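You operate a simulated robot arm through the tools that you are given. There is no shell and no other tool.

Carry out the task below with a simulated robot arm. There is one attempt and no reset: what you move stays moved.

JOB
Clamp the grey knobbed board on the small red cover.
Fine: unscrew the table clamp, slide the board under, screw its blue knob down; stand the black iron block on the cover's other end.

The check looks at the end state, three seconds after you hand in, the way a careful person would. Anything else that was tipped, shoved, dropped, spilled or broken makes it a failure. Lids that push on must go on centred and level and be pressed home; caps that screw on are set level and turned clockwise until they are tight.

ROBOT AND FRAMES
A 7-joint arm with a two-finger gripper, fixed in place. Base frame: the origin is on the floor under the middle of its stand, x ahead of it, y to its left, z up. Readings come in mm, degrees, newtons and seconds.
With the tool pointing down near the work surface it reaches from about 340 to 720 mm from the base axis. Its first joint turns from -66.0 to 66.0 degrees. Payload 2.45 kg.
Tool frame: the origin (TCP) lies between the finger pads and is the grasp point; the fingertips stand 26 mm ahead of it; z points along the fingers, y is the line along which they close. The gripper opens to 96 mm; its body begins 69 mm behind the TCP.
Orientation is told as [roll, pitch, yaw] about the base's x, y, z axes, in that order, counted from this pose: with the fingers straight down and closing along the base's y, the tool's x points along the base's -x, its y along +y and its z along -z.

CONTROLS
- The arm moves only by the tool jog_arm. Its argument "rows" is a list of rows, each a list of 7 numbers: the shift along the tool's x, y, z in m, then the turn, a rotation vector about the tool's x, y, z in degrees, then the gripper command, from -1 (fully open) to 1 (shut), values between in proportion. In form: [[x, y, z, rx, ry, rz, claw], ...]. A call has 1 to 20 rows; each row shifts and turns the commanded pose from where the row before left it, along the tool's axes as they then stand. Rows are played at 5 a second. More than 50 mm and 8.6 degrees between two rows, or a gripper value outside its range, and nothing of the call is played. A pose out of reach is approached as far as the arm can. The call stops where the force on the tool passes 40 N (or 10 N more than at its start, if that is more) or the arm is blocked; 0.2 s more then pass. Each finger travels about 50 mm/s and halts on what it meets, pressing with about 30 N; the grip force reading is that of the motor and also rises with nothing between the fingers. The clock runs only during rows and for 0.2 s after the last one: add rows that do not move to give the fingers time. It gives the time, the measured TCP pose, the force on the tool (base axes), the opening and the grip force at its end, in the units of the frame above (readings bear some noise), with the torque about the TCP (base axes, N m) and any sound that the robot's microphone picked up, and new pictures: "views" is both (left out), scene, wrist or none.
- Cameras (640 x 400 px; columns grow to the right, rows downward): "scene" is fixed at [167.6, -389.6, 1451.8]; the picture's right is [0.80, -0.61, 0.00], its down [-0.29, -0.38, -0.88] and it looks along [0.53, 0.70, -0.47] (base axes); focal length 240 px, centre (320, 200). "wrist" rides on the gripper at [82, 3, -98] in the tool frame; the picture's right is [-0.04, 1.00, 0.00], its down [-0.73, -0.03, -0.68] and it looks along [-0.68, -0.03, 0.73] (tool axes); focal length 256 px, centre (320, 200). There is no depth. A picture from a camera that has moved, and an enlarged one, comes with that camera's place and axes in the base frame and with its lens. The place of the scene camera against the robot may be out by one fixed shift of up to 18 mm in any direction.
- close_up(camera, box): a new picture of the part [left, top, right, bottom] of that camera's present view, enlarged. The clock stands still meanwhile.
- finish_job(): hands the job in; it is judged then, once.

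Nothing tells you positions but the pictures and the camera data. Unless the task says otherwise, let go and move clear before handing in.

The tools are called after "Call:" as name(argument=value, ...) on one line, values as JSON. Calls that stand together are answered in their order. jog_arm: Moves the arm, as the interface text tells. Its arguments: {"type":"object","properties":{"rows":{"type":"array","items":{"type":"array","items":{"type":"number"}}},"views":{"type":"string","enum":["both","scene","wrist","none"]}},"required":["rows"]} The other tools are called the same way: close_up (camera, box) takes an enlarged picture of a part of a camera's view; finish_job () hands the job in.

At the start:

```text
t: 0.0
ee_pos: [322.7, 163.8, 1368.9]
tool_rot: [0.0, 0.0, 0.0]
contact_force: [0.3, -0.3, -0.2]
wrist_torque: [-0.01, 0.02, -0.03]
opening: 96.0
gripper_force: 0.1
```

scene: 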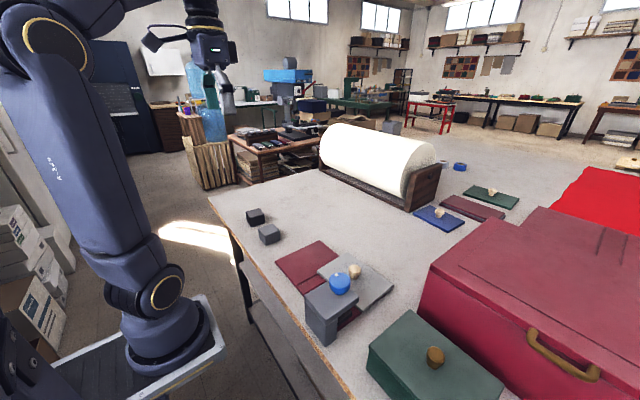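
wrist: 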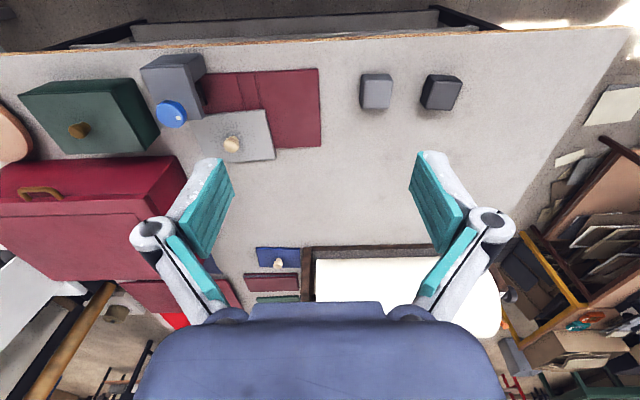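

I see a table with a small red book cover, a grey knobbed board next to it, a clamp with a blue knob over the cover's edge, and two blocks (one black, one grey). I'll look closer before moving.

Call:
close_up(camera="scene", box=[230, 190, 430, 350])

Call:
close_up(camera="wrist", box=[120, 40, 500, 180])

Call:
close_up(camera="wrist", box=[0, 180, 320, 330])

```text
2.50 times, centred on (330, 270) of scene
camera zoom: at [167.6, -389.6, 1451.8], right [0.8, -0.61, 0.0], down [-0.29, -0.38, -0.88], along [0.53, 0.7, -0.47], focal length 600 px, centre (295, 25)
```

zoom: 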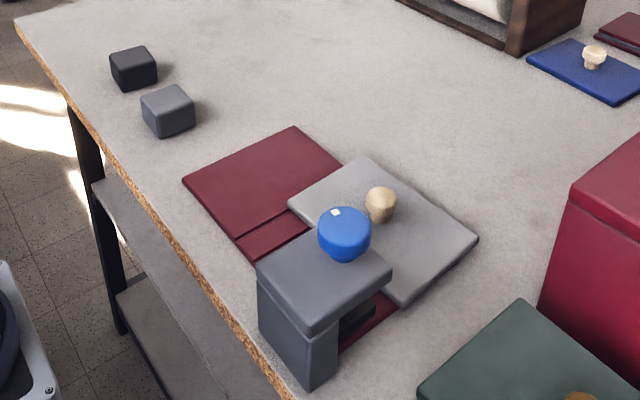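

```text
1.68 times, centred on (310, 110) of wrist
camera zoom: at [240.7, 167.3, 1467.3], right [0.04, 1.0, 0.0], down [0.73, -0.03, 0.68], along [0.68, -0.03, -0.73], focal length 431 px, centre (337, 352)
```

zoom: 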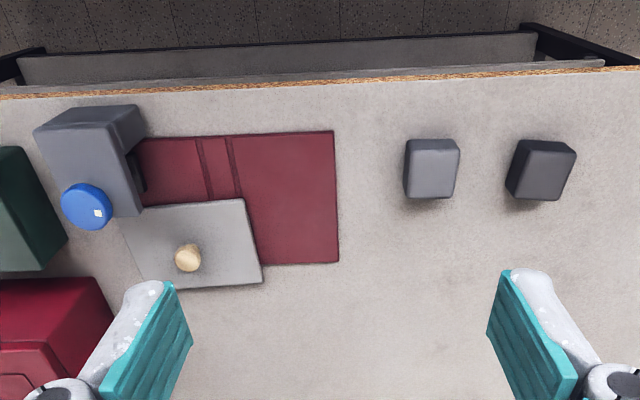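

```text
2.00 times, centred on (160, 255) of wrist
camera zoom: at [240.7, 167.3, 1467.3], right [0.04, 1.0, 0.0], down [0.73, -0.03, 0.68], along [0.68, -0.03, -0.73], focal length 512 px, centre (640, 90)
```

zoom: 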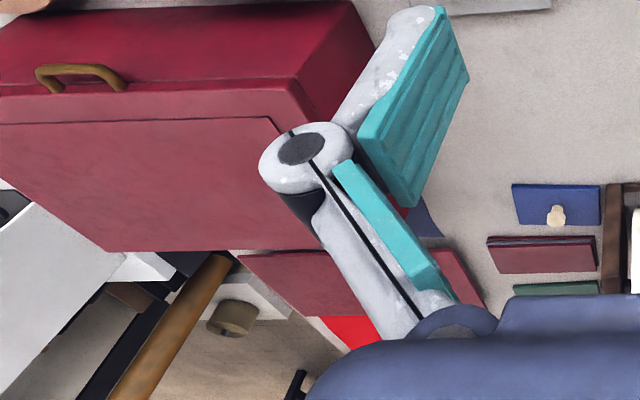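

The table top looks to be near z≈920, with the red cover about x 396–572 and y −139 to 155. The clamp's blue knob is near (430,−110,1030), the board's wooden knob near (538,−50,950) and the black block near (441,401). I'll bring the wrist camera closer, staying high, to refine these.

Call:
jog_arm(rows=[[-0.002, -0.028, 0.021, 0, 0, 0, -1], [-0.002, -0.028, 0.021, 0, 0, 0, -1], [-0.002, -0.028, 0.021, 0, 0, 0, -1], [-0.002, -0.028, 0.021, 0, 0, 0, -1], [-0.002, -0.028, 0.021, 0, 0, 0, -1], [-0.002, -0.028, 0.021, 0, 0, 0, -1], [-0.002, -0.028, 0.021, 0, 0, 0, -1], [-0.002, -0.028, 0.021, 0, 0, 0, -1], [0, 0, 0, 0, 0, 0, -1]])

```text
t: 2.0
ee_pos: [337.1, -62.1, 1200.6]
tool_rot: [-0.1, 0.1, 0.0]
contact_force: [-0.1, -0.2, -0.1]
wrist_torque: [-0.01, 0.01, 0.01]
opening: 96.2
gripper_force: 0.0
camera wrist: at [256.6, -58.8, 1297.7], right [0.04, 1.0, 0.0], down [0.73, -0.03, 0.68], along [0.68, -0.03, -0.73], focal length 256 px, centre (320, 200)
```

scene: 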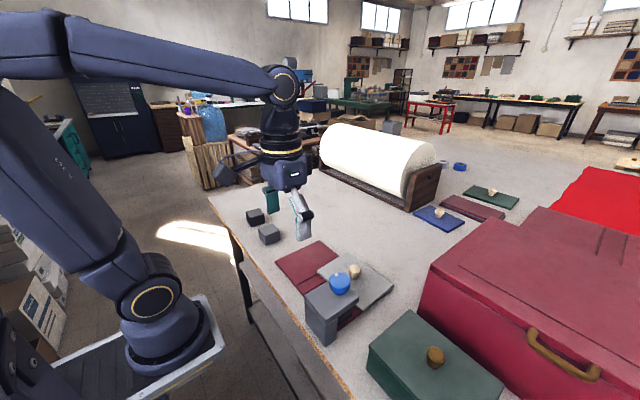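
wrist: 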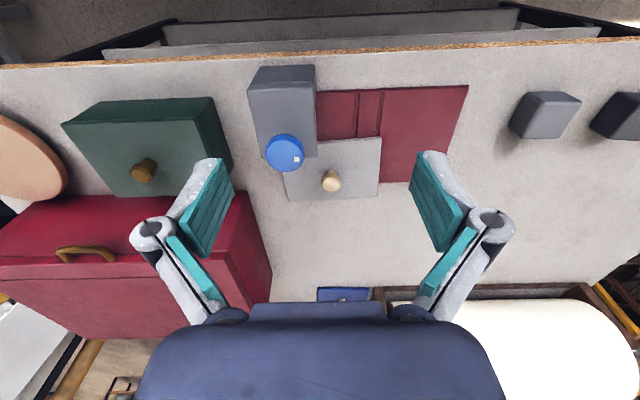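

Call:
close_up(camera="wrist", box=[230, 50, 430, 220])

Call:
close_up(camera="scene", box=[280, 230, 420, 350])

```text
2.35 times, centred on (330, 135) of wrist
camera zoom: at [256.6, -58.8, 1297.7], right [0.04, 1.0, 0.0], down [0.73, -0.03, 0.68], along [0.68, -0.03, -0.73], focal length 602 px, centre (296, 353)
```

zoom: 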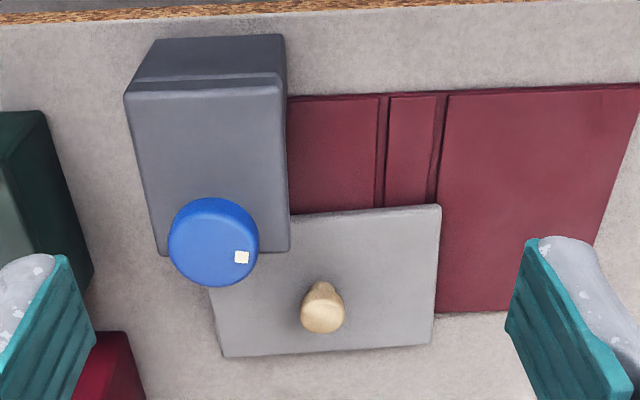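

```text
3.33 times, centred on (350, 290) of scene
camera zoom: at [167.6, -389.6, 1451.8], right [0.8, -0.61, 0.0], down [-0.29, -0.38, -0.88], along [0.53, 0.7, -0.47], focal length 799 px, centre (220, -100)
```

zoom: 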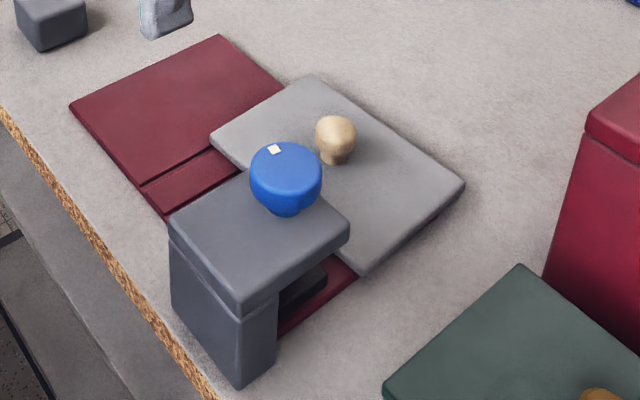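

The board is about 128×174 mm with its knob near the centre (541,−51) and is turned about 3°. The clamp arm covers roughly x 361–452, y −148 to −71. I'll zoom in on the clamp to judge the heights.

Call:
close_up(camera="scene", box=[300, 265, 370, 350])

Call:
close_up(camera="wrist", box=[240, 55, 340, 175])

```text
4.71 times, centred on (335, 308) of scene
camera zoom: at [167.6, -389.6, 1451.8], right [0.8, -0.61, 0.0], down [-0.29, -0.38, -0.88], along [0.53, 0.7, -0.47], focal length 1128 px, centre (249, -306)
```

zoom: 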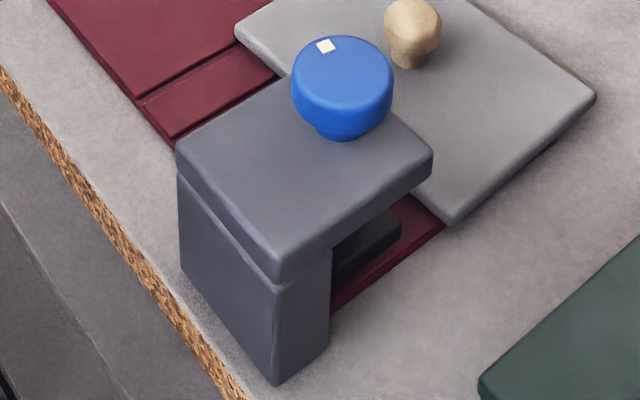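

```text
3.33 times, centred on (290, 115) of wrist
camera zoom: at [256.6, -58.8, 1297.7], right [0.04, 1.0, 0.0], down [0.73, -0.03, 0.68], along [0.68, -0.03, -0.73], focal length 853 px, centre (420, 483)
```

zoom: 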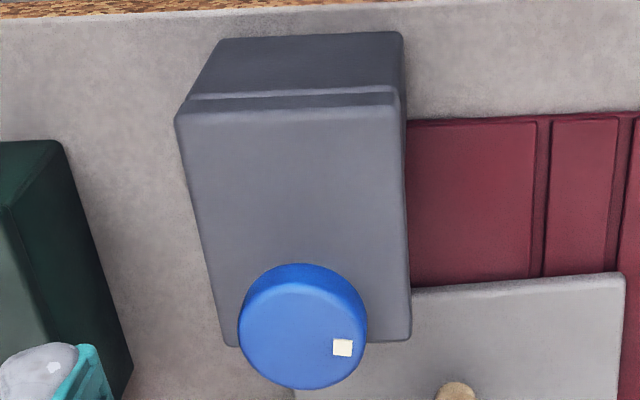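

The clamp pad is down on the cover, the arm's top is near z≈986, and the blue knob (about 47 mm across) spans about z 1000–1040. I'll hover over the blue knob with the gripper open and check alignment.

Call:
jog_arm(rows=[[-0.023, -0.012, 0.02, 0, 0, 0, -1], [-0.023, -0.012, 0.02, 0, 0, 0, -1], [-0.023, -0.012, 0.02, 0, 0, 0, -1], [-0.023, -0.012, 0.02, 0, 0, 0, -1], [0, 0, 0, 0, 0, 0, -1]])

```text
t: 3.2
ee_pos: [429.1, -107.7, 1119.5]
tool_rot: [0.0, 0.0, 0.0]
contact_force: [-0.2, 0.6, 0.2]
wrist_torque: [0.0, -0.04, -0.02]
opening: 96.2
gripper_force: 0.1
camera wrist: at [347.7, -104.6, 1218.6], right [0.04, 1.0, 0.0], down [0.73, -0.03, 0.68], along [0.68, -0.03, -0.73], focal length 256 px, centre (320, 200)
```

scene: 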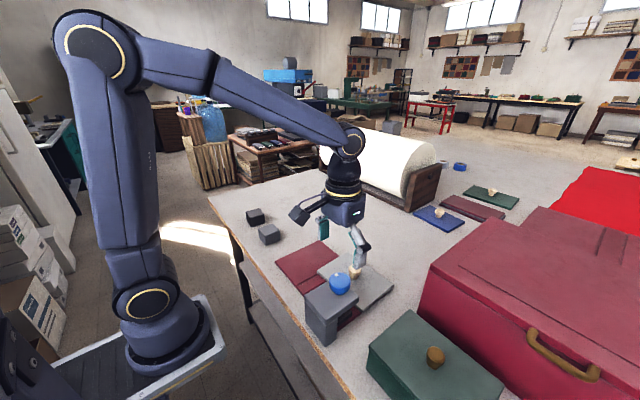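
wrist: 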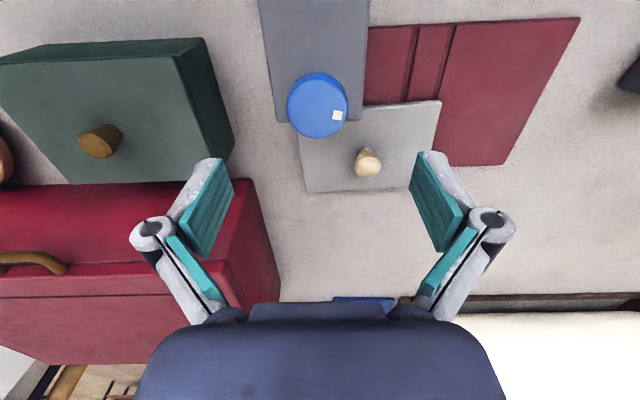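

The gripper is hovering over the blue knob, which sits near (429,−110), with its top at about z 1032. I'll turn the wrist clockwise to get a good start for unscrewing, which is counter-clockwise, and check the range.

Call:
jog_arm(rows=[[0, -0.002, 0, 0, 0, 8.5, -1], [0, 0, 0, 0, 0, 8.5, -1], [0, 0, 0, 0, 0, 8.5, -1], [0, 0, 0, 0, 0, 8.5, -1], [0, 0, 0, 0, 0, 8.5, -1], [0, 0, 0, 0, 0, 8.5, -1], [0, 0, 0, 0, 0, 8.5, -1], [0, 0, 0, 0, 0, 8.5, -1], [0, 0, 0, 0, 0, 8.5, -1], [0, 0, 0, 0, 0, 8.5, -1], [0, 0, 0, 0, 0, 0, -1]], views="both")

```text
t: 5.6
ee_pos: [430.8, -110.7, 1121.5]
tool_rot: [0.1, 0.0, -85.1]
contact_force: [0.6, 0.2, -0.2]
wrist_torque: [-0.01, 0.01, -0.03]
opening: 95.9
gripper_force: 0.1
camera wrist: at [426.8, -28.1, 1219.5], right [1.0, 0.05, 0.0], down [0.03, -0.73, 0.68], along [0.03, -0.68, -0.73], focal length 256 px, centre (320, 200)
```

scene: 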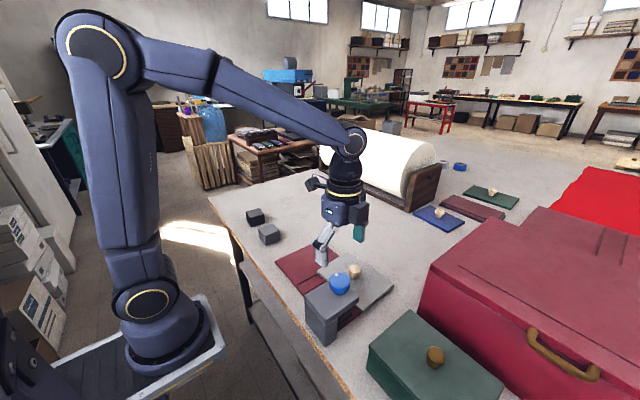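
wrist: 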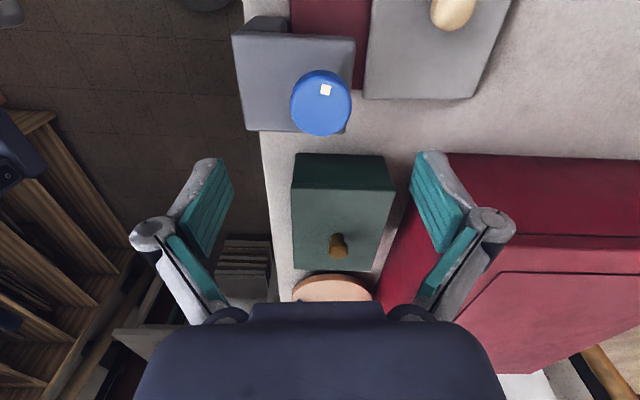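

The rotation range is fine, and from both views the knob is at about (431,−110). I'll descend to knob height and close on it.

Call:
jog_arm(rows=[[0, 0, 0.025, 0, 0, 0, -1], [0, 0, 0.025, 0, 0, 0, -1], [0, 0, 0.025, 0, 0, 0, -1], [0, 0, 0.015, 0, 0, 0, -1], [0, 0, 0.008, 0, 0, 0, -1], [0, 0, 0, 0, 0, 0, -1]], views="both")

```text
t: 7.0
ee_pos: [429.9, -110.7, 1021.5]
tool_rot: [0.0, 0.0, -85.0]
contact_force: [-0.3, -0.1, -0.1]
wrist_torque: [0.0, 0.03, -0.04]
opening: 96.1
gripper_force: 0.1
camera wrist: at [426.3, -28.0, 1120.0], right [1.0, 0.05, 0.0], down [0.03, -0.73, 0.68], along [0.03, -0.68, -0.73], focal length 256 px, centre (320, 200)
```

scene: 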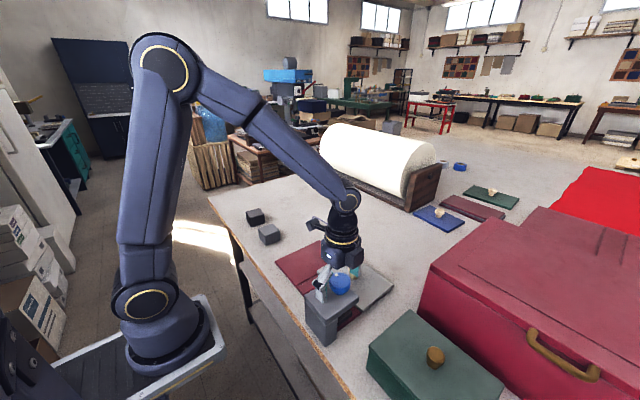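
wrist: 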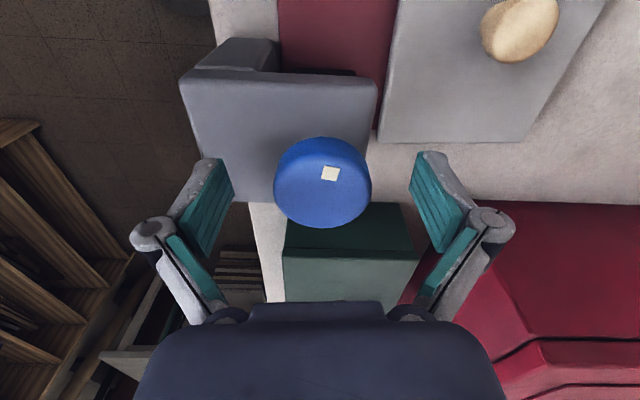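

The knob is centred between the pads at the right height. I'm closing the gripper on it.

Call:
jog_arm(rows=[[0, 0, 0, 0, 0, 0, 1], [0, 0, 0, 0, 0, 0, 1], [0, 0, 0, 0, 0, 0, 1], [0, 0, 0, 0, 0, 0, 1], [0, 0, 0, 0, 0, 0, 1]], views="both")

```text
t: 8.2
ee_pos: [431.2, -109.6, 1022.0]
tool_rot: [0.1, 0.1, -85.0]
contact_force: [9.3, 1.6, 1.0]
wrist_torque: [-0.02, -0.12, -0.06]
opening: 46.5
gripper_force: 44.8
camera wrist: at [427.1, -27.8, 1120.4], right [1.0, 0.05, 0.0], down [0.03, -0.73, 0.68], along [0.03, -0.68, -0.73], focal length 256 px, centre (320, 200)
```

scene: 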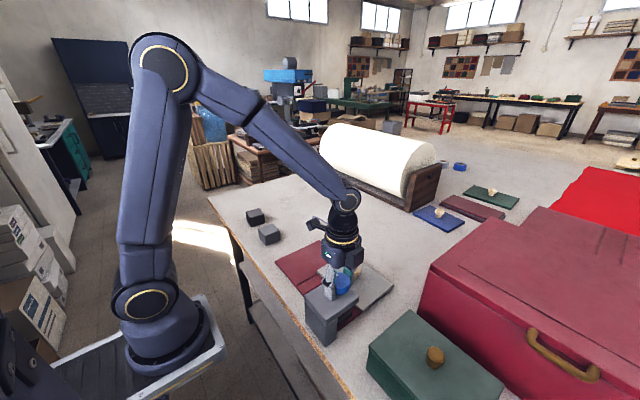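
wrist: 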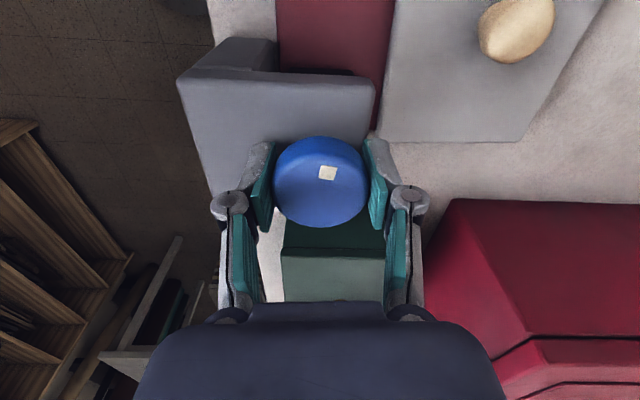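

The gripper holds the knob at 46.5 mm with a small sideways load. I'll recentre by about 1 mm and start turning counter-clockwise, watching force and torque.

Call:
jog_arm(rows=[[0, 0.001, 0, 0, 0, 0, 1], [0, 0, 0, 0, 0, -4, 1], [0, 0, 0, 0, 0, -4, 1], [0, 0, 0, 0, 0, -6, 1], [0, 0, 0, 0, 0, -8, 1], [0, 0, 0, 0, 0, -8, 1]], views="wrist")

```text
t: 9.6
ee_pos: [430.4, -110.0, 1021.9]
tool_rot: [-0.1, 0.2, -54.9]
contact_force: [7.0, 4.6, -12.9]
wrist_torque: [-0.26, -0.14, -0.05]
opening: 46.4
gripper_force: 44.9
camera wrist: at [386.9, -41.0, 1120.6], right [0.84, 0.54, 0.0], down [0.4, -0.62, 0.68], along [0.37, -0.57, -0.74], focal length 256 px, centre (320, 200)
```

wrist: 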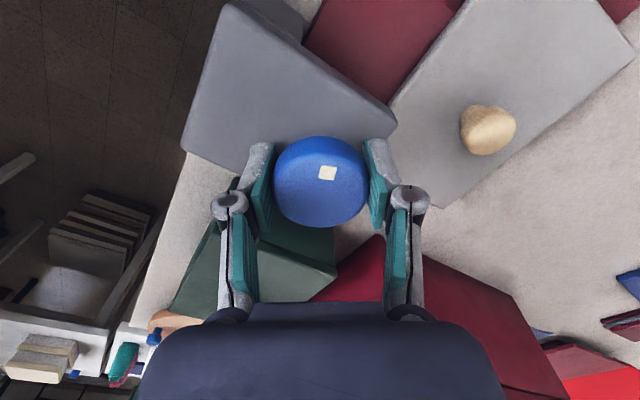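

The knob turns with the gripper and its white mark stays put between the fingers. The vertical force reads −13 N, so I'll test its sign with a tiny 1 mm lift.

Call:
jog_arm(rows=[[0, 0, -0.001, 0, 0, 0, 1], [0, 0, 0, 0, 0, 0, 1]], views="none")

Call:
close_up(camera="scene", box=[300, 265, 370, 350])

```text
t: 10.2
ee_pos: [431.3, -108.5, 1022.5]
tool_rot: [-0.1, 0.2, -54.9]
contact_force: [5.2, -0.1, -7.1]
wrist_torque: [0.24, -0.02, -0.06]
opening: 46.4
gripper_force: 44.6
stopped in row 2: the force on the tool passed its limit at 41 N (the readings are from after the stop); the commanded pose is now the measured one
```

```text
4.71 times, centred on (335, 308) of scene
camera zoom: at [167.9, -389.6, 1451.7], right [0.8, -0.61, 0.0], down [-0.29, -0.38, -0.88], along [0.53, 0.7, -0.47], focal length 1128 px, centre (249, -306)
```

zoom: 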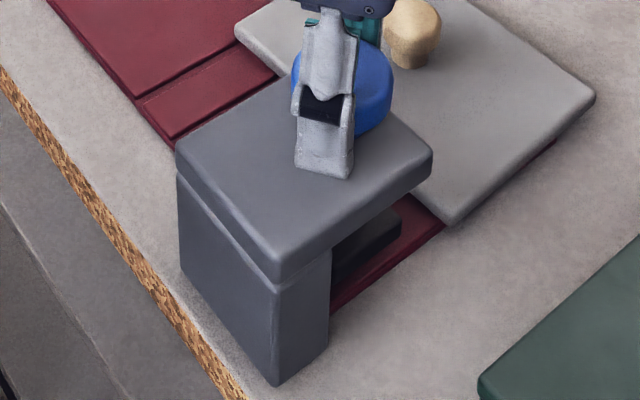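

Lifting made the load spike, so I need the sign sorted carefully. I'll try tiny 0.3 mm steps and read the force each time.

Call:
jog_arm(rows=[[0, 0, 0, 0, 0, 0, 1], [0, 0, 0, 0, 0, 0, 1]], views="none")

Call:
jog_arm(rows=[[0, 0, 0.0003, 0, 0, 0, 1], [0, 0, 0, 0, 0, 0, 1]], views="none")

Call:
jog_arm(rows=[[0, 0, 0.0003, 0, 0, 0, 1], [0, 0, 0, 0, 0, 0, 1]], views="none")

```text
t: 10.8
ee_pos: [430.3, -109.0, 1021.8]
tool_rot: [-0.1, 0.1, -54.9]
contact_force: [8.1, 0.0, -13.8]
wrist_torque: [-0.09, -0.25, -0.02]
opening: 46.4
gripper_force: 44.9
```

```text
t: 11.4
ee_pos: [430.6, -110.1, 1022.5]
tool_rot: [0.0, 0.2, -54.8]
contact_force: [9.4, 2.9, -2.0]
wrist_torque: [0.11, 0.17, 0.0]
opening: 46.5
gripper_force: 45.3
```

```text
t: 12.0
ee_pos: [431.5, -110.4, 1022.1]
tool_rot: [0.0, 0.1, -54.8]
contact_force: [5.7, 7.8, 9.3]
wrist_torque: [-0.02, -0.08, 0.0]
opening: 46.3
gripper_force: 44.6
```

The stiffness is about 38 N/mm and the force sign is normal, meaning force on the tool. I'll turn another 24° counter-clockwise and see whether the knob rises or sinks.

Call:
jog_arm(rows=[[0, 0, 0, 0, 0, -8, 1], [0, 0, 0, 0, 0, -8, 1], [0, 0, 0, 0, 0, -8, 1], [0, 0, 0, 0, 0, 0, 1]], views="none")

```text
t: 13.0
ee_pos: [430.0, -110.1, 1021.2]
tool_rot: [0.0, 0.0, -30.8]
contact_force: [18.8, 4.5, -7.8]
wrist_torque: [0.14, -0.05, 0.06]
opening: 46.5
gripper_force: 44.9
```

The vertical force moved from +9 to −8 N, so counter-clockwise seems to draw the knob down slightly; I can't yet rule out drift. I'll recentre a bit and continue with a larger turn to see clearly.

Call:
jog_arm(rows=[[-0.0005, 0.0003, 0.0002, 0, 0, 0, 1], [0, 0, 0, 0, 0, -8, 1], [0, 0, 0, 0, 0, -8, 1], [0, 0, 0, 0, 0, -8, 1], [0, 0, 0, 0, 0, 0, 1]], views="none")

```text
t: 14.2
ee_pos: [430.7, -110.8, 1022.6]
tool_rot: [0.0, 0.2, -6.8]
contact_force: [3.8, 4.3, 15.5]
wrist_torque: [0.12, 0.24, 0.01]
opening: 46.7
gripper_force: 44.8
```

The readings are mixed (now +15 N up), so these are small configuration effects. I'll continue the counter-clockwise turn with a slight lift and then inspect the height visually.

Call:
jog_arm(rows=[[0, 0, -0.0003, 0, 0, -8, 1], [0, 0, 0, 0, 0, -8, 1], [0, 0, 0, 0, 0, -8, 1], [0, 0, 0, 0, 0, -8, 1], [0, 0, 0, 0, 0, 0, 1]], views="none")

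```text
t: 15.4
ee_pos: [430.4, -110.2, 1022.0]
tool_rot: [0.2, 0.4, 25.3]
contact_force: [-1.7, -8.6, -8.5]
wrist_torque: [-0.01, -0.16, -0.49]
opening: 46.0
gripper_force: 45.1
```

A resisting torque of −0.49 Nm has appeared. I'll look before continuing.

Call:
jog_arm(rows=[[0, 0, 0, 0, 0, 0, 1]], views="both")

Call:
close_up(camera="wrist", box=[240, 100, 400, 240])

Call:
close_up(camera="scene", box=[300, 265, 370, 350])

```text
t: 15.8
ee_pos: [429.0, -110.9, 1020.9]
tool_rot: [0.2, 0.4, 25.2]
contact_force: [-3.3, -10.5, -15.2]
wrist_torque: [-0.02, -0.22, -0.15]
opening: 46.0
gripper_force: 45.1
camera wrist: at [355.9, -142.1, 1120.3], right [-0.39, 0.92, 0.0], down [0.68, 0.28, 0.68], along [0.62, 0.26, -0.74], focal length 256 px, centre (320, 200)
```

scene: 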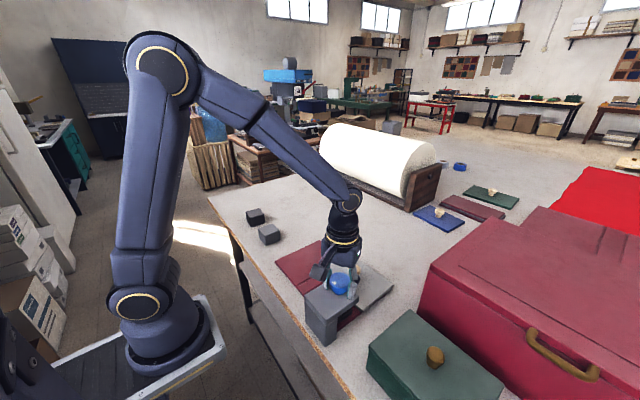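
wrist: 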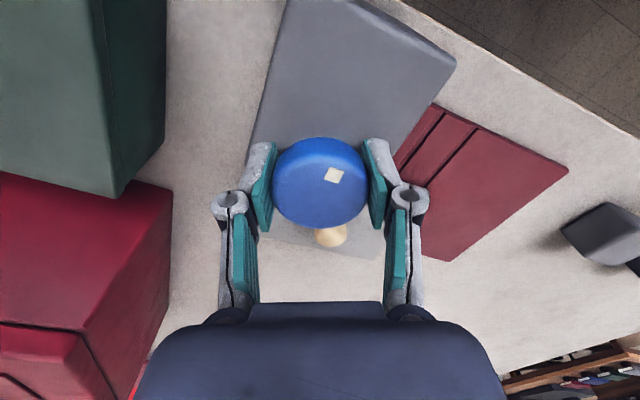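

```text
2.86 times, centred on (320, 170) of wrist
camera zoom: at [355.9, -142.1, 1120.3], right [-0.39, 0.92, 0.0], down [0.68, 0.28, 0.68], along [0.62, 0.26, -0.74], focal length 731 px, centre (320, 286)
```

zoom: 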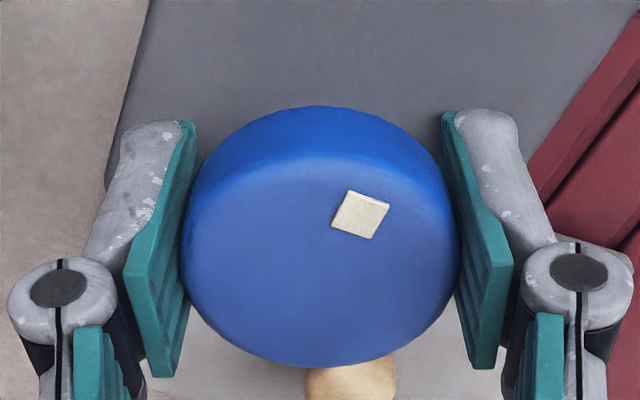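

```text
4.71 times, centred on (335, 308) of scene
camera zoom: at [167.7, -390.0, 1451.7], right [0.8, -0.61, 0.0], down [-0.29, -0.38, -0.88], along [0.53, 0.7, -0.47], focal length 1128 px, centre (249, -306)
```

zoom: 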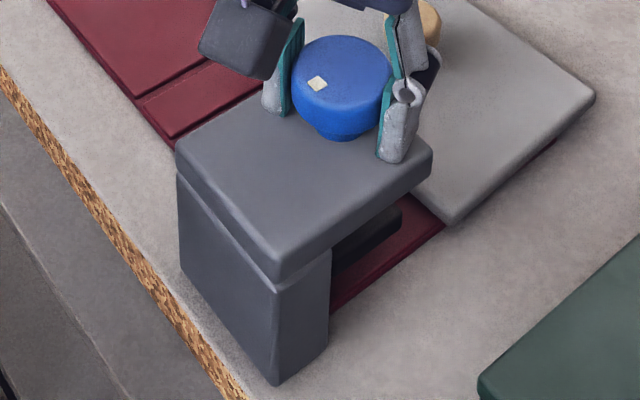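

The mark moved about 110° counter-clockwise with the gripper. I'll compare the pad's height in a tighter zoom.

Call:
close_up(camera="scene", box=[330, 300, 358, 332])

```text
12.50 times, centred on (344, 316) of scene
camera zoom: at [167.7, -390.0, 1451.7], right [0.8, -0.61, 0.0], down [-0.29, -0.38, -0.88], along [0.53, 0.7, -0.47], focal length 2998 px, centre (20, -1250)
```

zoom: 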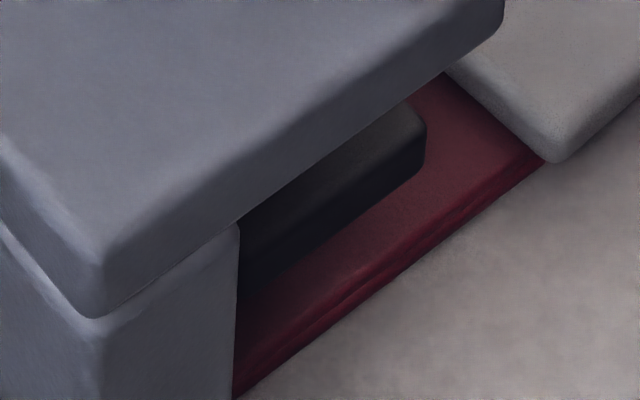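

I now have a high-resolution baseline of the pad. I'll release, lift clear, turn the wrist back, and compare the knob and pad with the first picture.

Call:
jog_arm(rows=[[0, 0, 0, 0, 0, 0, -1], [0, 0, 0, 0, 0, 0, -1], [0, 0, 0, 0, 0, 0, -1], [0, 0, -0.03, 0, 0, 0, -1], [0, 0, -0.03, 0, 0, 0, -1], [0, 0, -0.01, 0, 0, 8.5, -1], [0, 0, 0, 0, 0, 8.5, -1], [0, 0, 0, 0, 0, 8.5, -1], [0, 0, 0, 0, 0, 8.5, -1], [0, 0, 0, 0, 0, 8.5, -1], [0, 0, 0, 0, 0, 8.5, -1], [0, 0, 0, 0, 0, 8.5, -1], [0, 0, 0, 0, 0, 8.5, -1], [0, 0, 0, 0, 0, 8.5, -1], [0, 0, 0, 0, 0, 8.5, -1], [0, 0, 0, 0, 0, 8.5, -1], [0, 0, 0, 0, 0, 8.5, -1], [0, 0, 0, 0, 0, 8.2, -1], [0, 0, 0, 0, 0, 0, -1]], views="both")

Call:
close_up(camera="scene", box=[300, 265, 370, 350])

Call:
close_up(camera="scene", box=[330, 300, 358, 332])

```text
t: 19.8
ee_pos: [430.4, -108.1, 1090.6]
tool_rot: [-0.2, 0.0, -85.2]
contact_force: [0.2, 0.0, 0.0]
wrist_torque: [0.01, 0.02, 0.01]
opening: 95.8
gripper_force: 0.2
camera wrist: at [427.6, -28.0, 1190.1], right [1.0, 0.04, 0.0], down [0.03, -0.73, 0.68], along [0.03, -0.68, -0.73], focal length 256 px, centre (320, 200)
```

scene: 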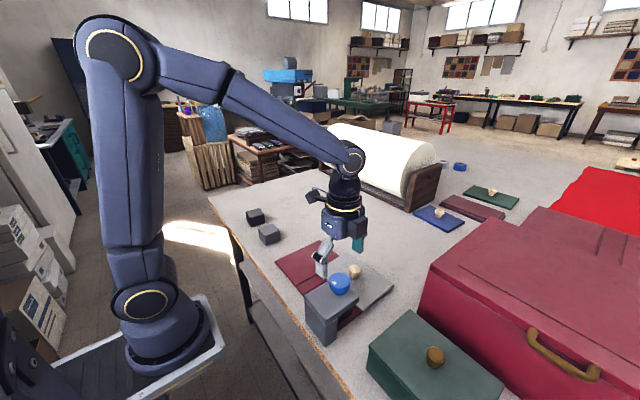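
wrist: 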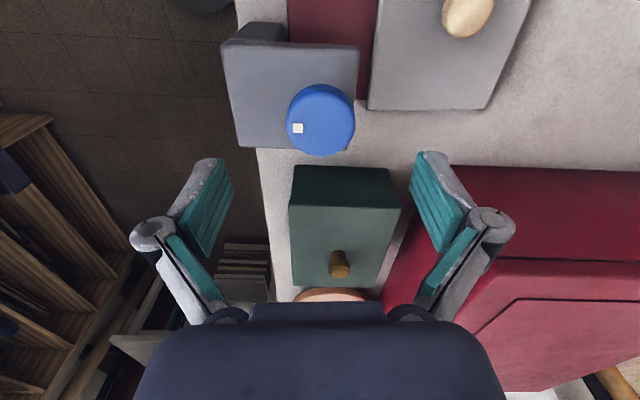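

```text
4.71 times, centred on (335, 308) of scene
camera zoom: at [167.6, -389.6, 1451.8], right [0.8, -0.61, 0.0], down [-0.29, -0.38, -0.88], along [0.53, 0.7, -0.47], focal length 1128 px, centre (249, -306)
```

zoom: 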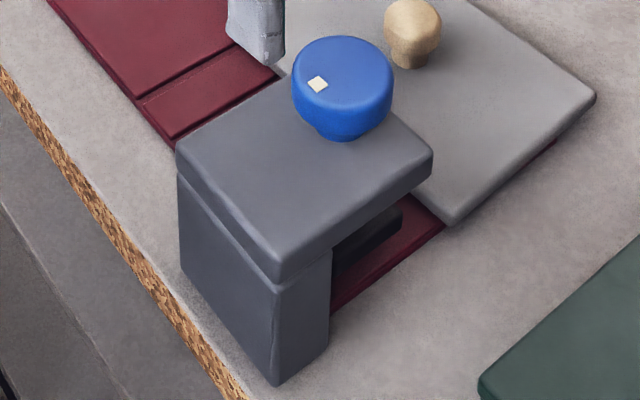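

```text
12.50 times, centred on (344, 316) of scene
camera zoom: at [167.6, -389.6, 1451.8], right [0.8, -0.61, 0.0], down [-0.29, -0.38, -0.88], along [0.53, 0.7, -0.47], focal length 2998 px, centre (20, -1250)
```

zoom: 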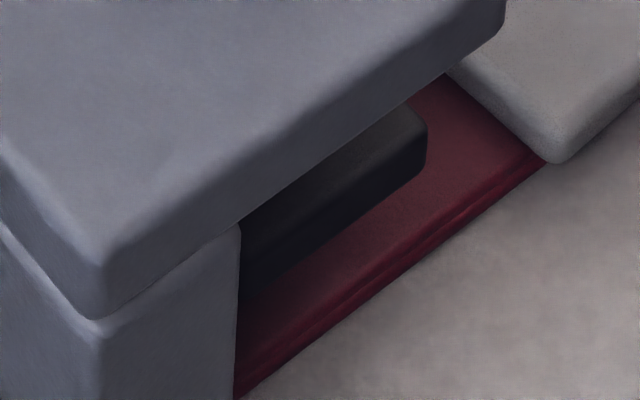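

The pad rises with counter-clockwise turning, as it should, while the knob itself stays at its height. I'll take a low sideways look from the +y side to see the gap under the pad compared with the board's thickness.

Call:
jog_arm(rows=[[0.039, 0.0033, 0, 0, 0, 0, -1], [0.039, 0.0033, 0, 0, 0, 0, -1], [0.039, 0.0033, 0, 0, 0, 0, -1], [0, 0, 0.03, 0, 0, 0, -1], [0, 0, 0.03, 0, -8.5, 0, -1], [0, 0, 0, 0, -8.5, 0, -1], [0, 0, 0, 0, -8.5, 0, -1], [0, 0, 0, 0, -8.5, 0, -1], [0, 0, 0, 0, 0, 0, -1]], views="both")

```text
t: 21.8
ee_pos: [431.2, 7.3, 1030.9]
tool_rot: [-0.1, -34.0, -84.9]
contact_force: [-0.3, -0.3, -0.7]
wrist_torque: [-0.02, 0.02, 0.01]
opening: 95.7
gripper_force: 0.0
camera wrist: at [424.2, 129.8, 1068.0], right [1.0, 0.05, 0.02], down [-0.01, -0.23, 0.97], along [0.06, -0.97, -0.23], focal length 256 px, centre (320, 200)
```

scene: 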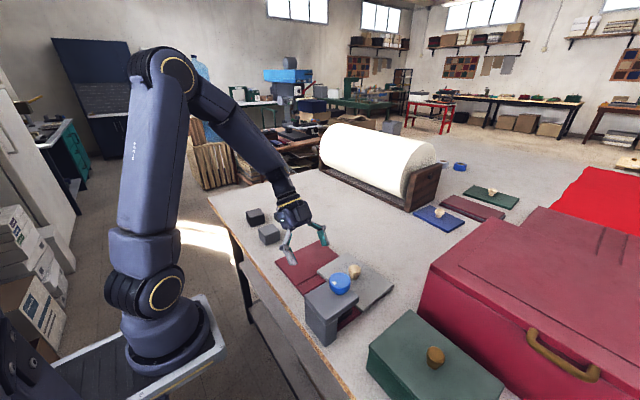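
wrist: 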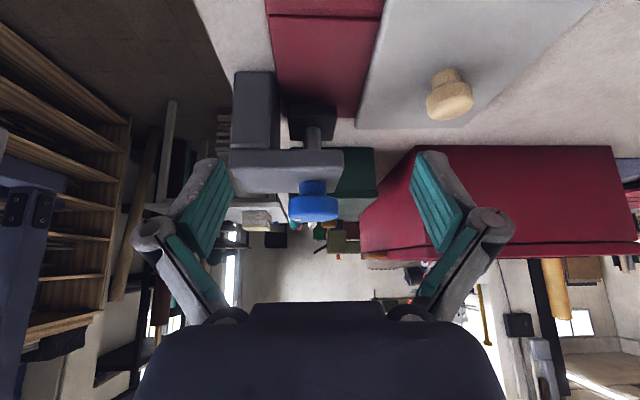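

Call:
close_up(camera="wrist", box=[220, 50, 380, 240])

Call:
close_up(camera="wrist", box=[270, 80, 370, 160])

```text
2.11 times, centred on (300, 145) of wrist
camera zoom: at [424.2, 129.8, 1068.0], right [1.0, 0.05, 0.02], down [-0.01, -0.23, 0.97], along [0.06, -0.97, -0.23], focal length 539 px, centre (362, 316)
```

zoom: 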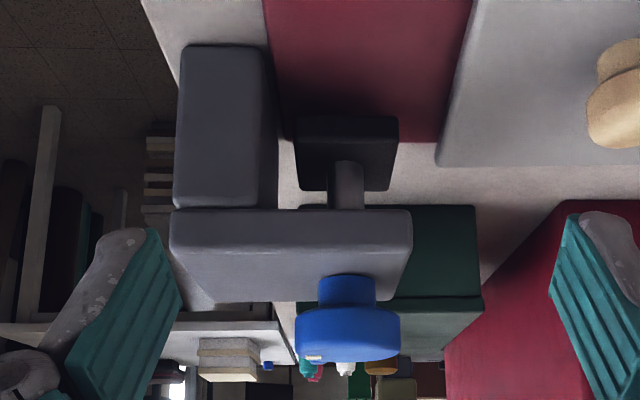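

```text
5.00 times, centred on (320, 120) of wrist
camera zoom: at [424.2, 129.8, 1068.0], right [1.0, 0.05, 0.02], down [-0.01, -0.23, 0.97], along [0.06, -0.97, -0.23], focal length 1280 px, centre (320, 600)
```

zoom: 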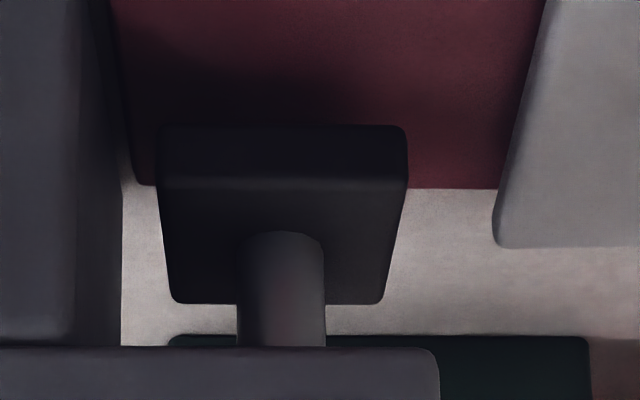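

The pad now floats well above the cover, by roughly 15 mm, and the shaft still has travel left. Refined heights are table ≈900, cover top ≈905 and board top ≈915. I'll go back and unscrew another half turn for more margin.

Call:
jog_arm(rows=[[0, 0, 0, 0, 8.5, 0, -1], [0, 0, 0, 0, 8.5, 0, -1], [0, 0, 0, 0, 8.5, 0, -1], [0, 0, -0.03, 0, 8.5, 0, -1], [0, 0, -0.03, 0, 0, 0, -1], [-0.039, -0.0033, 0, 0, 0, 0, -1], [-0.039, -0.0033, 0, 0, 0, 0, -1], [-0.039, -0.0033, 0, 0, 0, 0, -1], [0, 0, 0, 0, 0, 0, -1], [0, 0, 0.025, 0, 0, 0, -1], [0, 0, 0.025, 0, 0, 0, -1], [0, 0, 0.015, 0, 0, 0, -1], [0, 0, 0, 0, 0, 0, -1], [0, 0, 0, 0, 0, 0, 1], [0, 0, 0, 0, 0, 0, 1], [0, 0, 0, 0, 0, 0, 1], [0, 0, 0, 0, 0, 0, 1], [0, 0, 0, 0, 0, 0, 1]], views="wrist")

```text
t: 25.6
ee_pos: [430.5, -105.8, 1026.0]
tool_rot: [-0.3, 0.1, -85.1]
contact_force: [1.5, 0.1, -0.5]
wrist_torque: [0.01, -0.01, 0.02]
opening: 46.5
gripper_force: 45.2
camera wrist: at [427.5, -23.8, 1124.8], right [1.0, 0.05, 0.0], down [0.04, -0.73, 0.68], along [0.03, -0.68, -0.73], focal length 256 px, centre (320, 200)
```

wrist: 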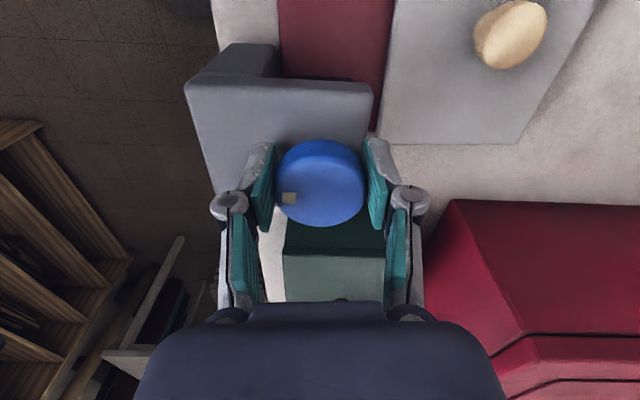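

The gripper is about 4 mm off along the pad direction. I'll reopen, shift, and re-close so the rotation axis matches the knob.

Call:
jog_arm(rows=[[0, 0, 0, 0, 0, 0, -0.5], [0, 0, 0, 0, 0, 0, -0.5], [-0.0038, 0.0005, 0.002, 0, 0, 0, -0.5], [0, 0, 0, 0, 0, 0, -0.5], [0, 0, 0, 0, 0, 0, 1], [0, 0, 0, 0, 0, 0, 1], [0, 0, 0, 0, 0, 0, 1], [0, 0, 0, 0, 0, 0, 1]], views="wrist")

Call:
close_up(camera="scene", box=[330, 300, 358, 332])

```text
t: 27.4
ee_pos: [430.5, -108.4, 1023.9]
tool_rot: [-0.1, 0.1, -85.1]
contact_force: [-2.5, 0.1, 2.4]
wrist_torque: [0.06, 0.07, 0.04]
opening: 46.6
gripper_force: 45.4
camera wrist: at [427.8, -27.5, 1122.7], right [1.0, 0.05, 0.0], down [0.04, -0.73, 0.68], along [0.03, -0.68, -0.73], focal length 256 px, centre (320, 200)
```

wrist: 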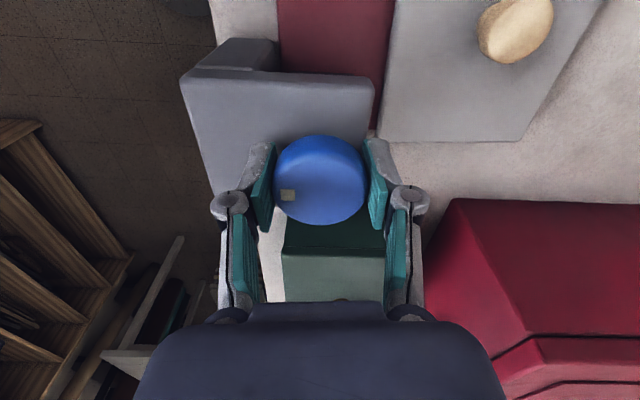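

```text
12.50 times, centred on (344, 316) of scene
camera zoom: at [167.5, -389.6, 1451.8], right [0.8, -0.61, 0.0], down [-0.29, -0.38, -0.88], along [0.53, 0.7, -0.47], focal length 2998 px, centre (20, -1250)
```

zoom: 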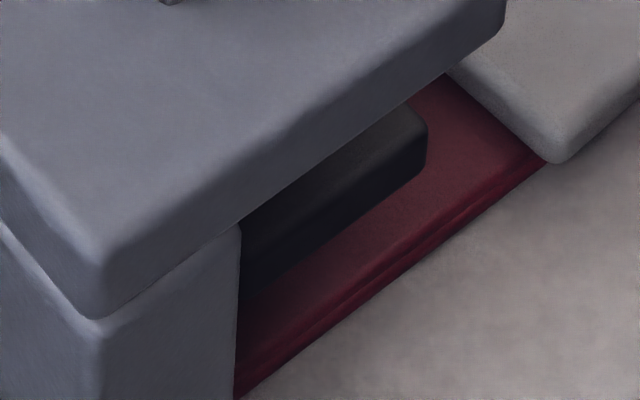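

The grip is re-centred with low forces. I'm turning another 40° counter-clockwise while watching the torque and pad height.

Call:
jog_arm(rows=[[0, 0, 0, 0, 0, -8, 1], [0, 0, 0, 0, 0, -8, 1], [0, 0, 0, 0, 0, -8, 1], [0, 0, 0, 0, 0, -8, 1], [0, 0, 0, 0, 0, -8, 1], [0, 0, 0, 0, 0, 0, 1]], views="wrist")

Call:
close_up(camera="scene", box=[330, 300, 358, 332])

```text
t: 28.8
ee_pos: [429.7, -109.4, 1025.7]
tool_rot: [-0.1, 0.2, -45.1]
contact_force: [-5.4, -2.0, -4.0]
wrist_torque: [0.02, 0.07, -0.75]
opening: 46.3
gripper_force: 44.7
camera wrist: at [375.7, -49.4, 1123.2], right [0.74, 0.68, 0.0], down [0.5, -0.54, 0.68], along [0.46, -0.5, -0.74], focal length 256 px, centre (320, 200)
```

wrist: 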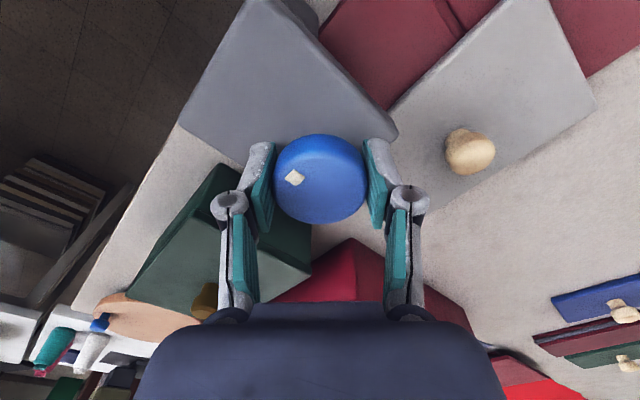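

```text
12.50 times, centred on (344, 316) of scene
camera zoom: at [167.5, -389.7, 1451.8], right [0.8, -0.61, 0.0], down [-0.29, -0.38, -0.88], along [0.53, 0.7, -0.47], focal length 2998 px, centre (20, -1250)
```

zoom: 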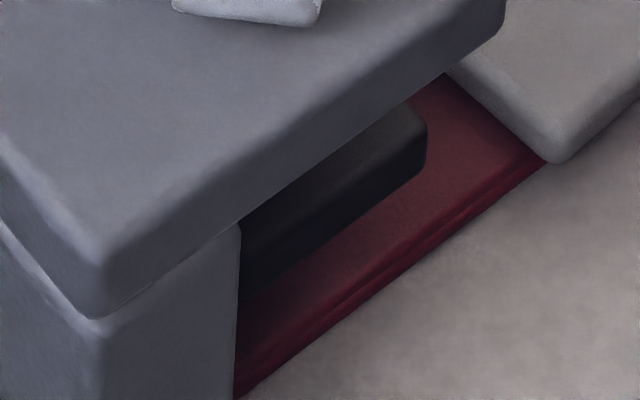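

The torque rose to −0.75 Nm, the mark slipped in the grip and the pad no longer moves, so the clamp is fully unscrewed at its top stop. I'll release, lift clear, and turn the wrist to about −125°, so the gripper body and camera stay clear of the clamp when handling the board's knob.

Call:
jog_arm(rows=[[0, 0, 0, 0, 0, 0, -1], [0, 0, 0, 0, 0, 0, -1], [0, 0, 0, 0, 0, 0, -1], [0, 0, -0.03, 0, 0, 0, -1], [0, 0, -0.03, 0, 0, 0, -1], [0, 0, -0.025, 0, 0, 0, -1], [0, 0, 0, 0, 0, 8, -1], [0, 0, 0, 0, 0, 8, -1], [0, 0, 0, 0, 0, 8, -1], [0, 0, 0, 0, 0, 8, -1], [0, 0, 0, 0, 0, 8, -1], [0, 0, 0, 0, 0, 8, -1], [0, 0, 0, 0, 0, 8, -1], [0, 0, 0, 0, 0, 8, -1], [0, 0, 0, 0, 0, 8, -1], [0, 0, 0, 0, 0, 8, -1], [0, 0, 0, 0, 0, 0, -1]], views="both")

```text
t: 32.4
ee_pos: [431.0, -108.8, 1110.2]
tool_rot: [-0.2, 0.0, -125.2]
contact_force: [0.2, 1.3, 0.1]
wrist_torque: [-0.01, -0.01, 0.03]
opening: 96.2
gripper_force: 0.0
camera wrist: at [481.2, -43.7, 1207.8], right [0.79, -0.61, 0.0], down [-0.45, -0.58, 0.68], along [-0.42, -0.54, -0.73], focal length 256 px, centre (320, 200)
```

scene: 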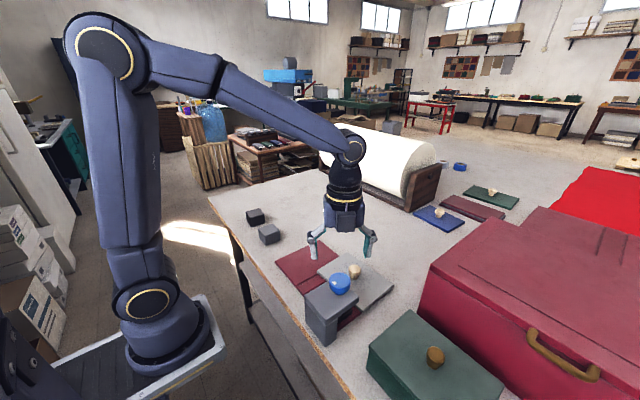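
wrist: 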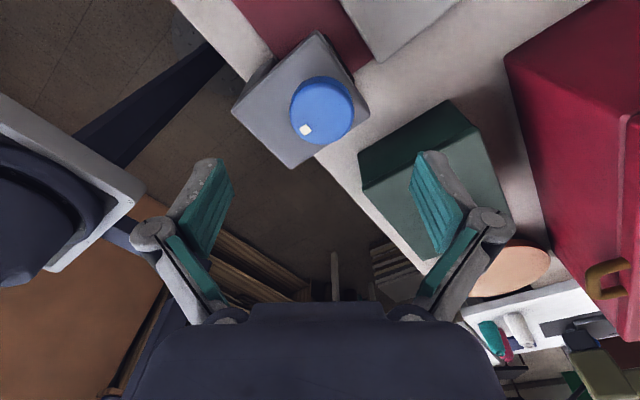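

Yaw −125° is reachable. Now I'm moving above the board's wooden knob.

Call:
jog_arm(rows=[[0.0277, 0.0141, 0, 0, 0, 0, -1], [0.0277, 0.0141, 0, 0, 0, 0, -1], [0.0277, 0.0141, 0, 0, 0, 0, -1], [0.0277, 0.0141, 0, 0, 0, 0, -1], [0, 0, 0, 0, 0, 0, -1]], views="both")

Call:
close_up(camera="wrist", box=[200, 0, 480, 175])

```text
t: 33.6
ee_pos: [540.3, -50.4, 1110.0]
tool_rot: [-0.3, -0.2, -125.1]
contact_force: [-0.5, -0.1, -0.4]
wrist_torque: [-0.01, -0.01, 0.0]
opening: 95.9
gripper_force: 0.0
camera wrist: at [591.1, 14.2, 1209.3], right [0.79, -0.61, 0.0], down [-0.44, -0.58, 0.68], along [-0.41, -0.54, -0.73], focal length 256 px, centre (320, 200)
```

scene: 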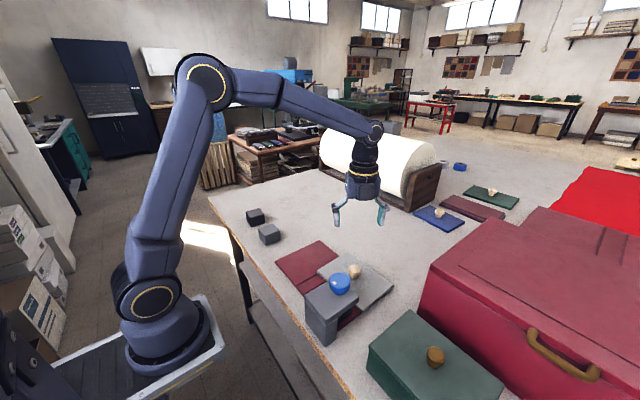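
wrist: 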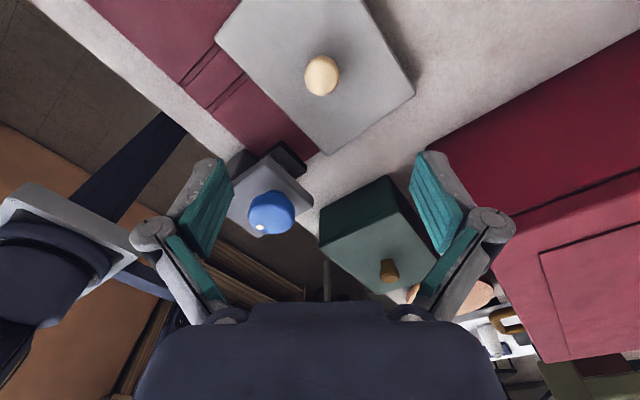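

```text
2.29 times, centred on (340, 88) of wrist
camera zoom: at [591.1, 14.2, 1209.3], right [0.79, -0.61, 0.0], down [-0.44, -0.58, 0.68], along [-0.41, -0.54, -0.73], focal length 585 px, centre (274, 457)
```

zoom: 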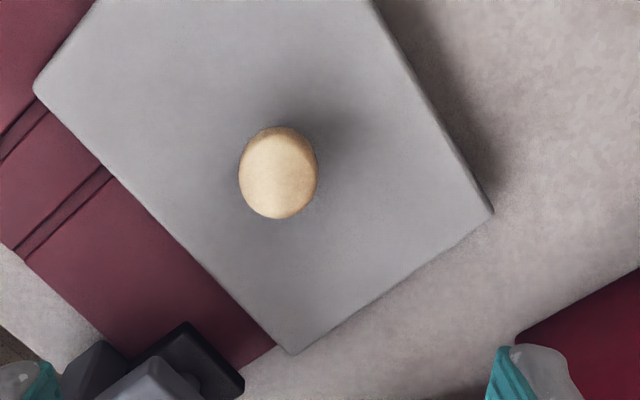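

The knob is nearly centred, with about 2 mm to correct. I'm descending part-way to refine.

Call:
jog_arm(rows=[[0.001, 0.0017, 0.03, 0, 0, 0, -1], [0, 0, 0.03, 0, 0, 0, -1], [0, 0, 0.03, 0, 0, 0, -1], [0, 0, 0.02, 0, 0, 0, -1], [0, 0, 0, 0, 0, 0, -1]], views="wrist")

Call:
close_up(camera="wrist", box=[240, 40, 400, 140])

```text
t: 34.8
ee_pos: [543.3, -52.0, 1000.2]
tool_rot: [0.0, 0.0, -125.1]
contact_force: [0.2, 0.6, 1.4]
wrist_torque: [0.0, 0.02, -0.02]
opening: 96.1
gripper_force: 0.1
camera wrist: at [592.7, 13.4, 1098.7], right [0.79, -0.61, 0.0], down [-0.44, -0.58, 0.68], along [-0.41, -0.54, -0.73], focal length 256 px, centre (320, 200)
```

wrist: 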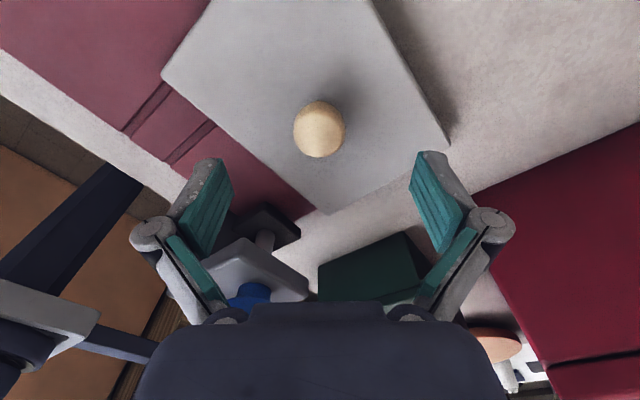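

```text
4.00 times, centred on (320, 90) of wrist
camera zoom: at [592.7, 13.4, 1098.7], right [0.79, -0.61, 0.0], down [-0.44, -0.58, 0.68], along [-0.41, -0.54, -0.73], focal length 1024 px, centre (320, 640)
```

zoom: 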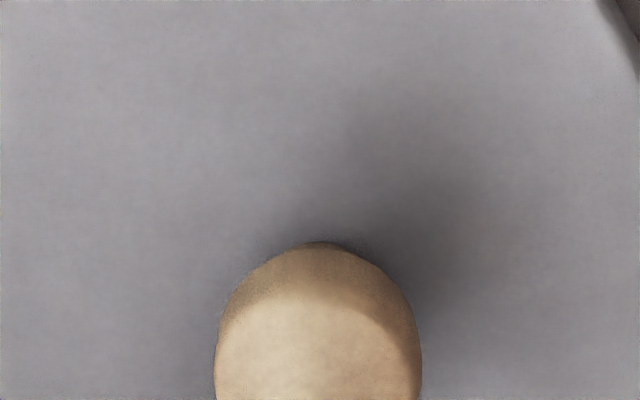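

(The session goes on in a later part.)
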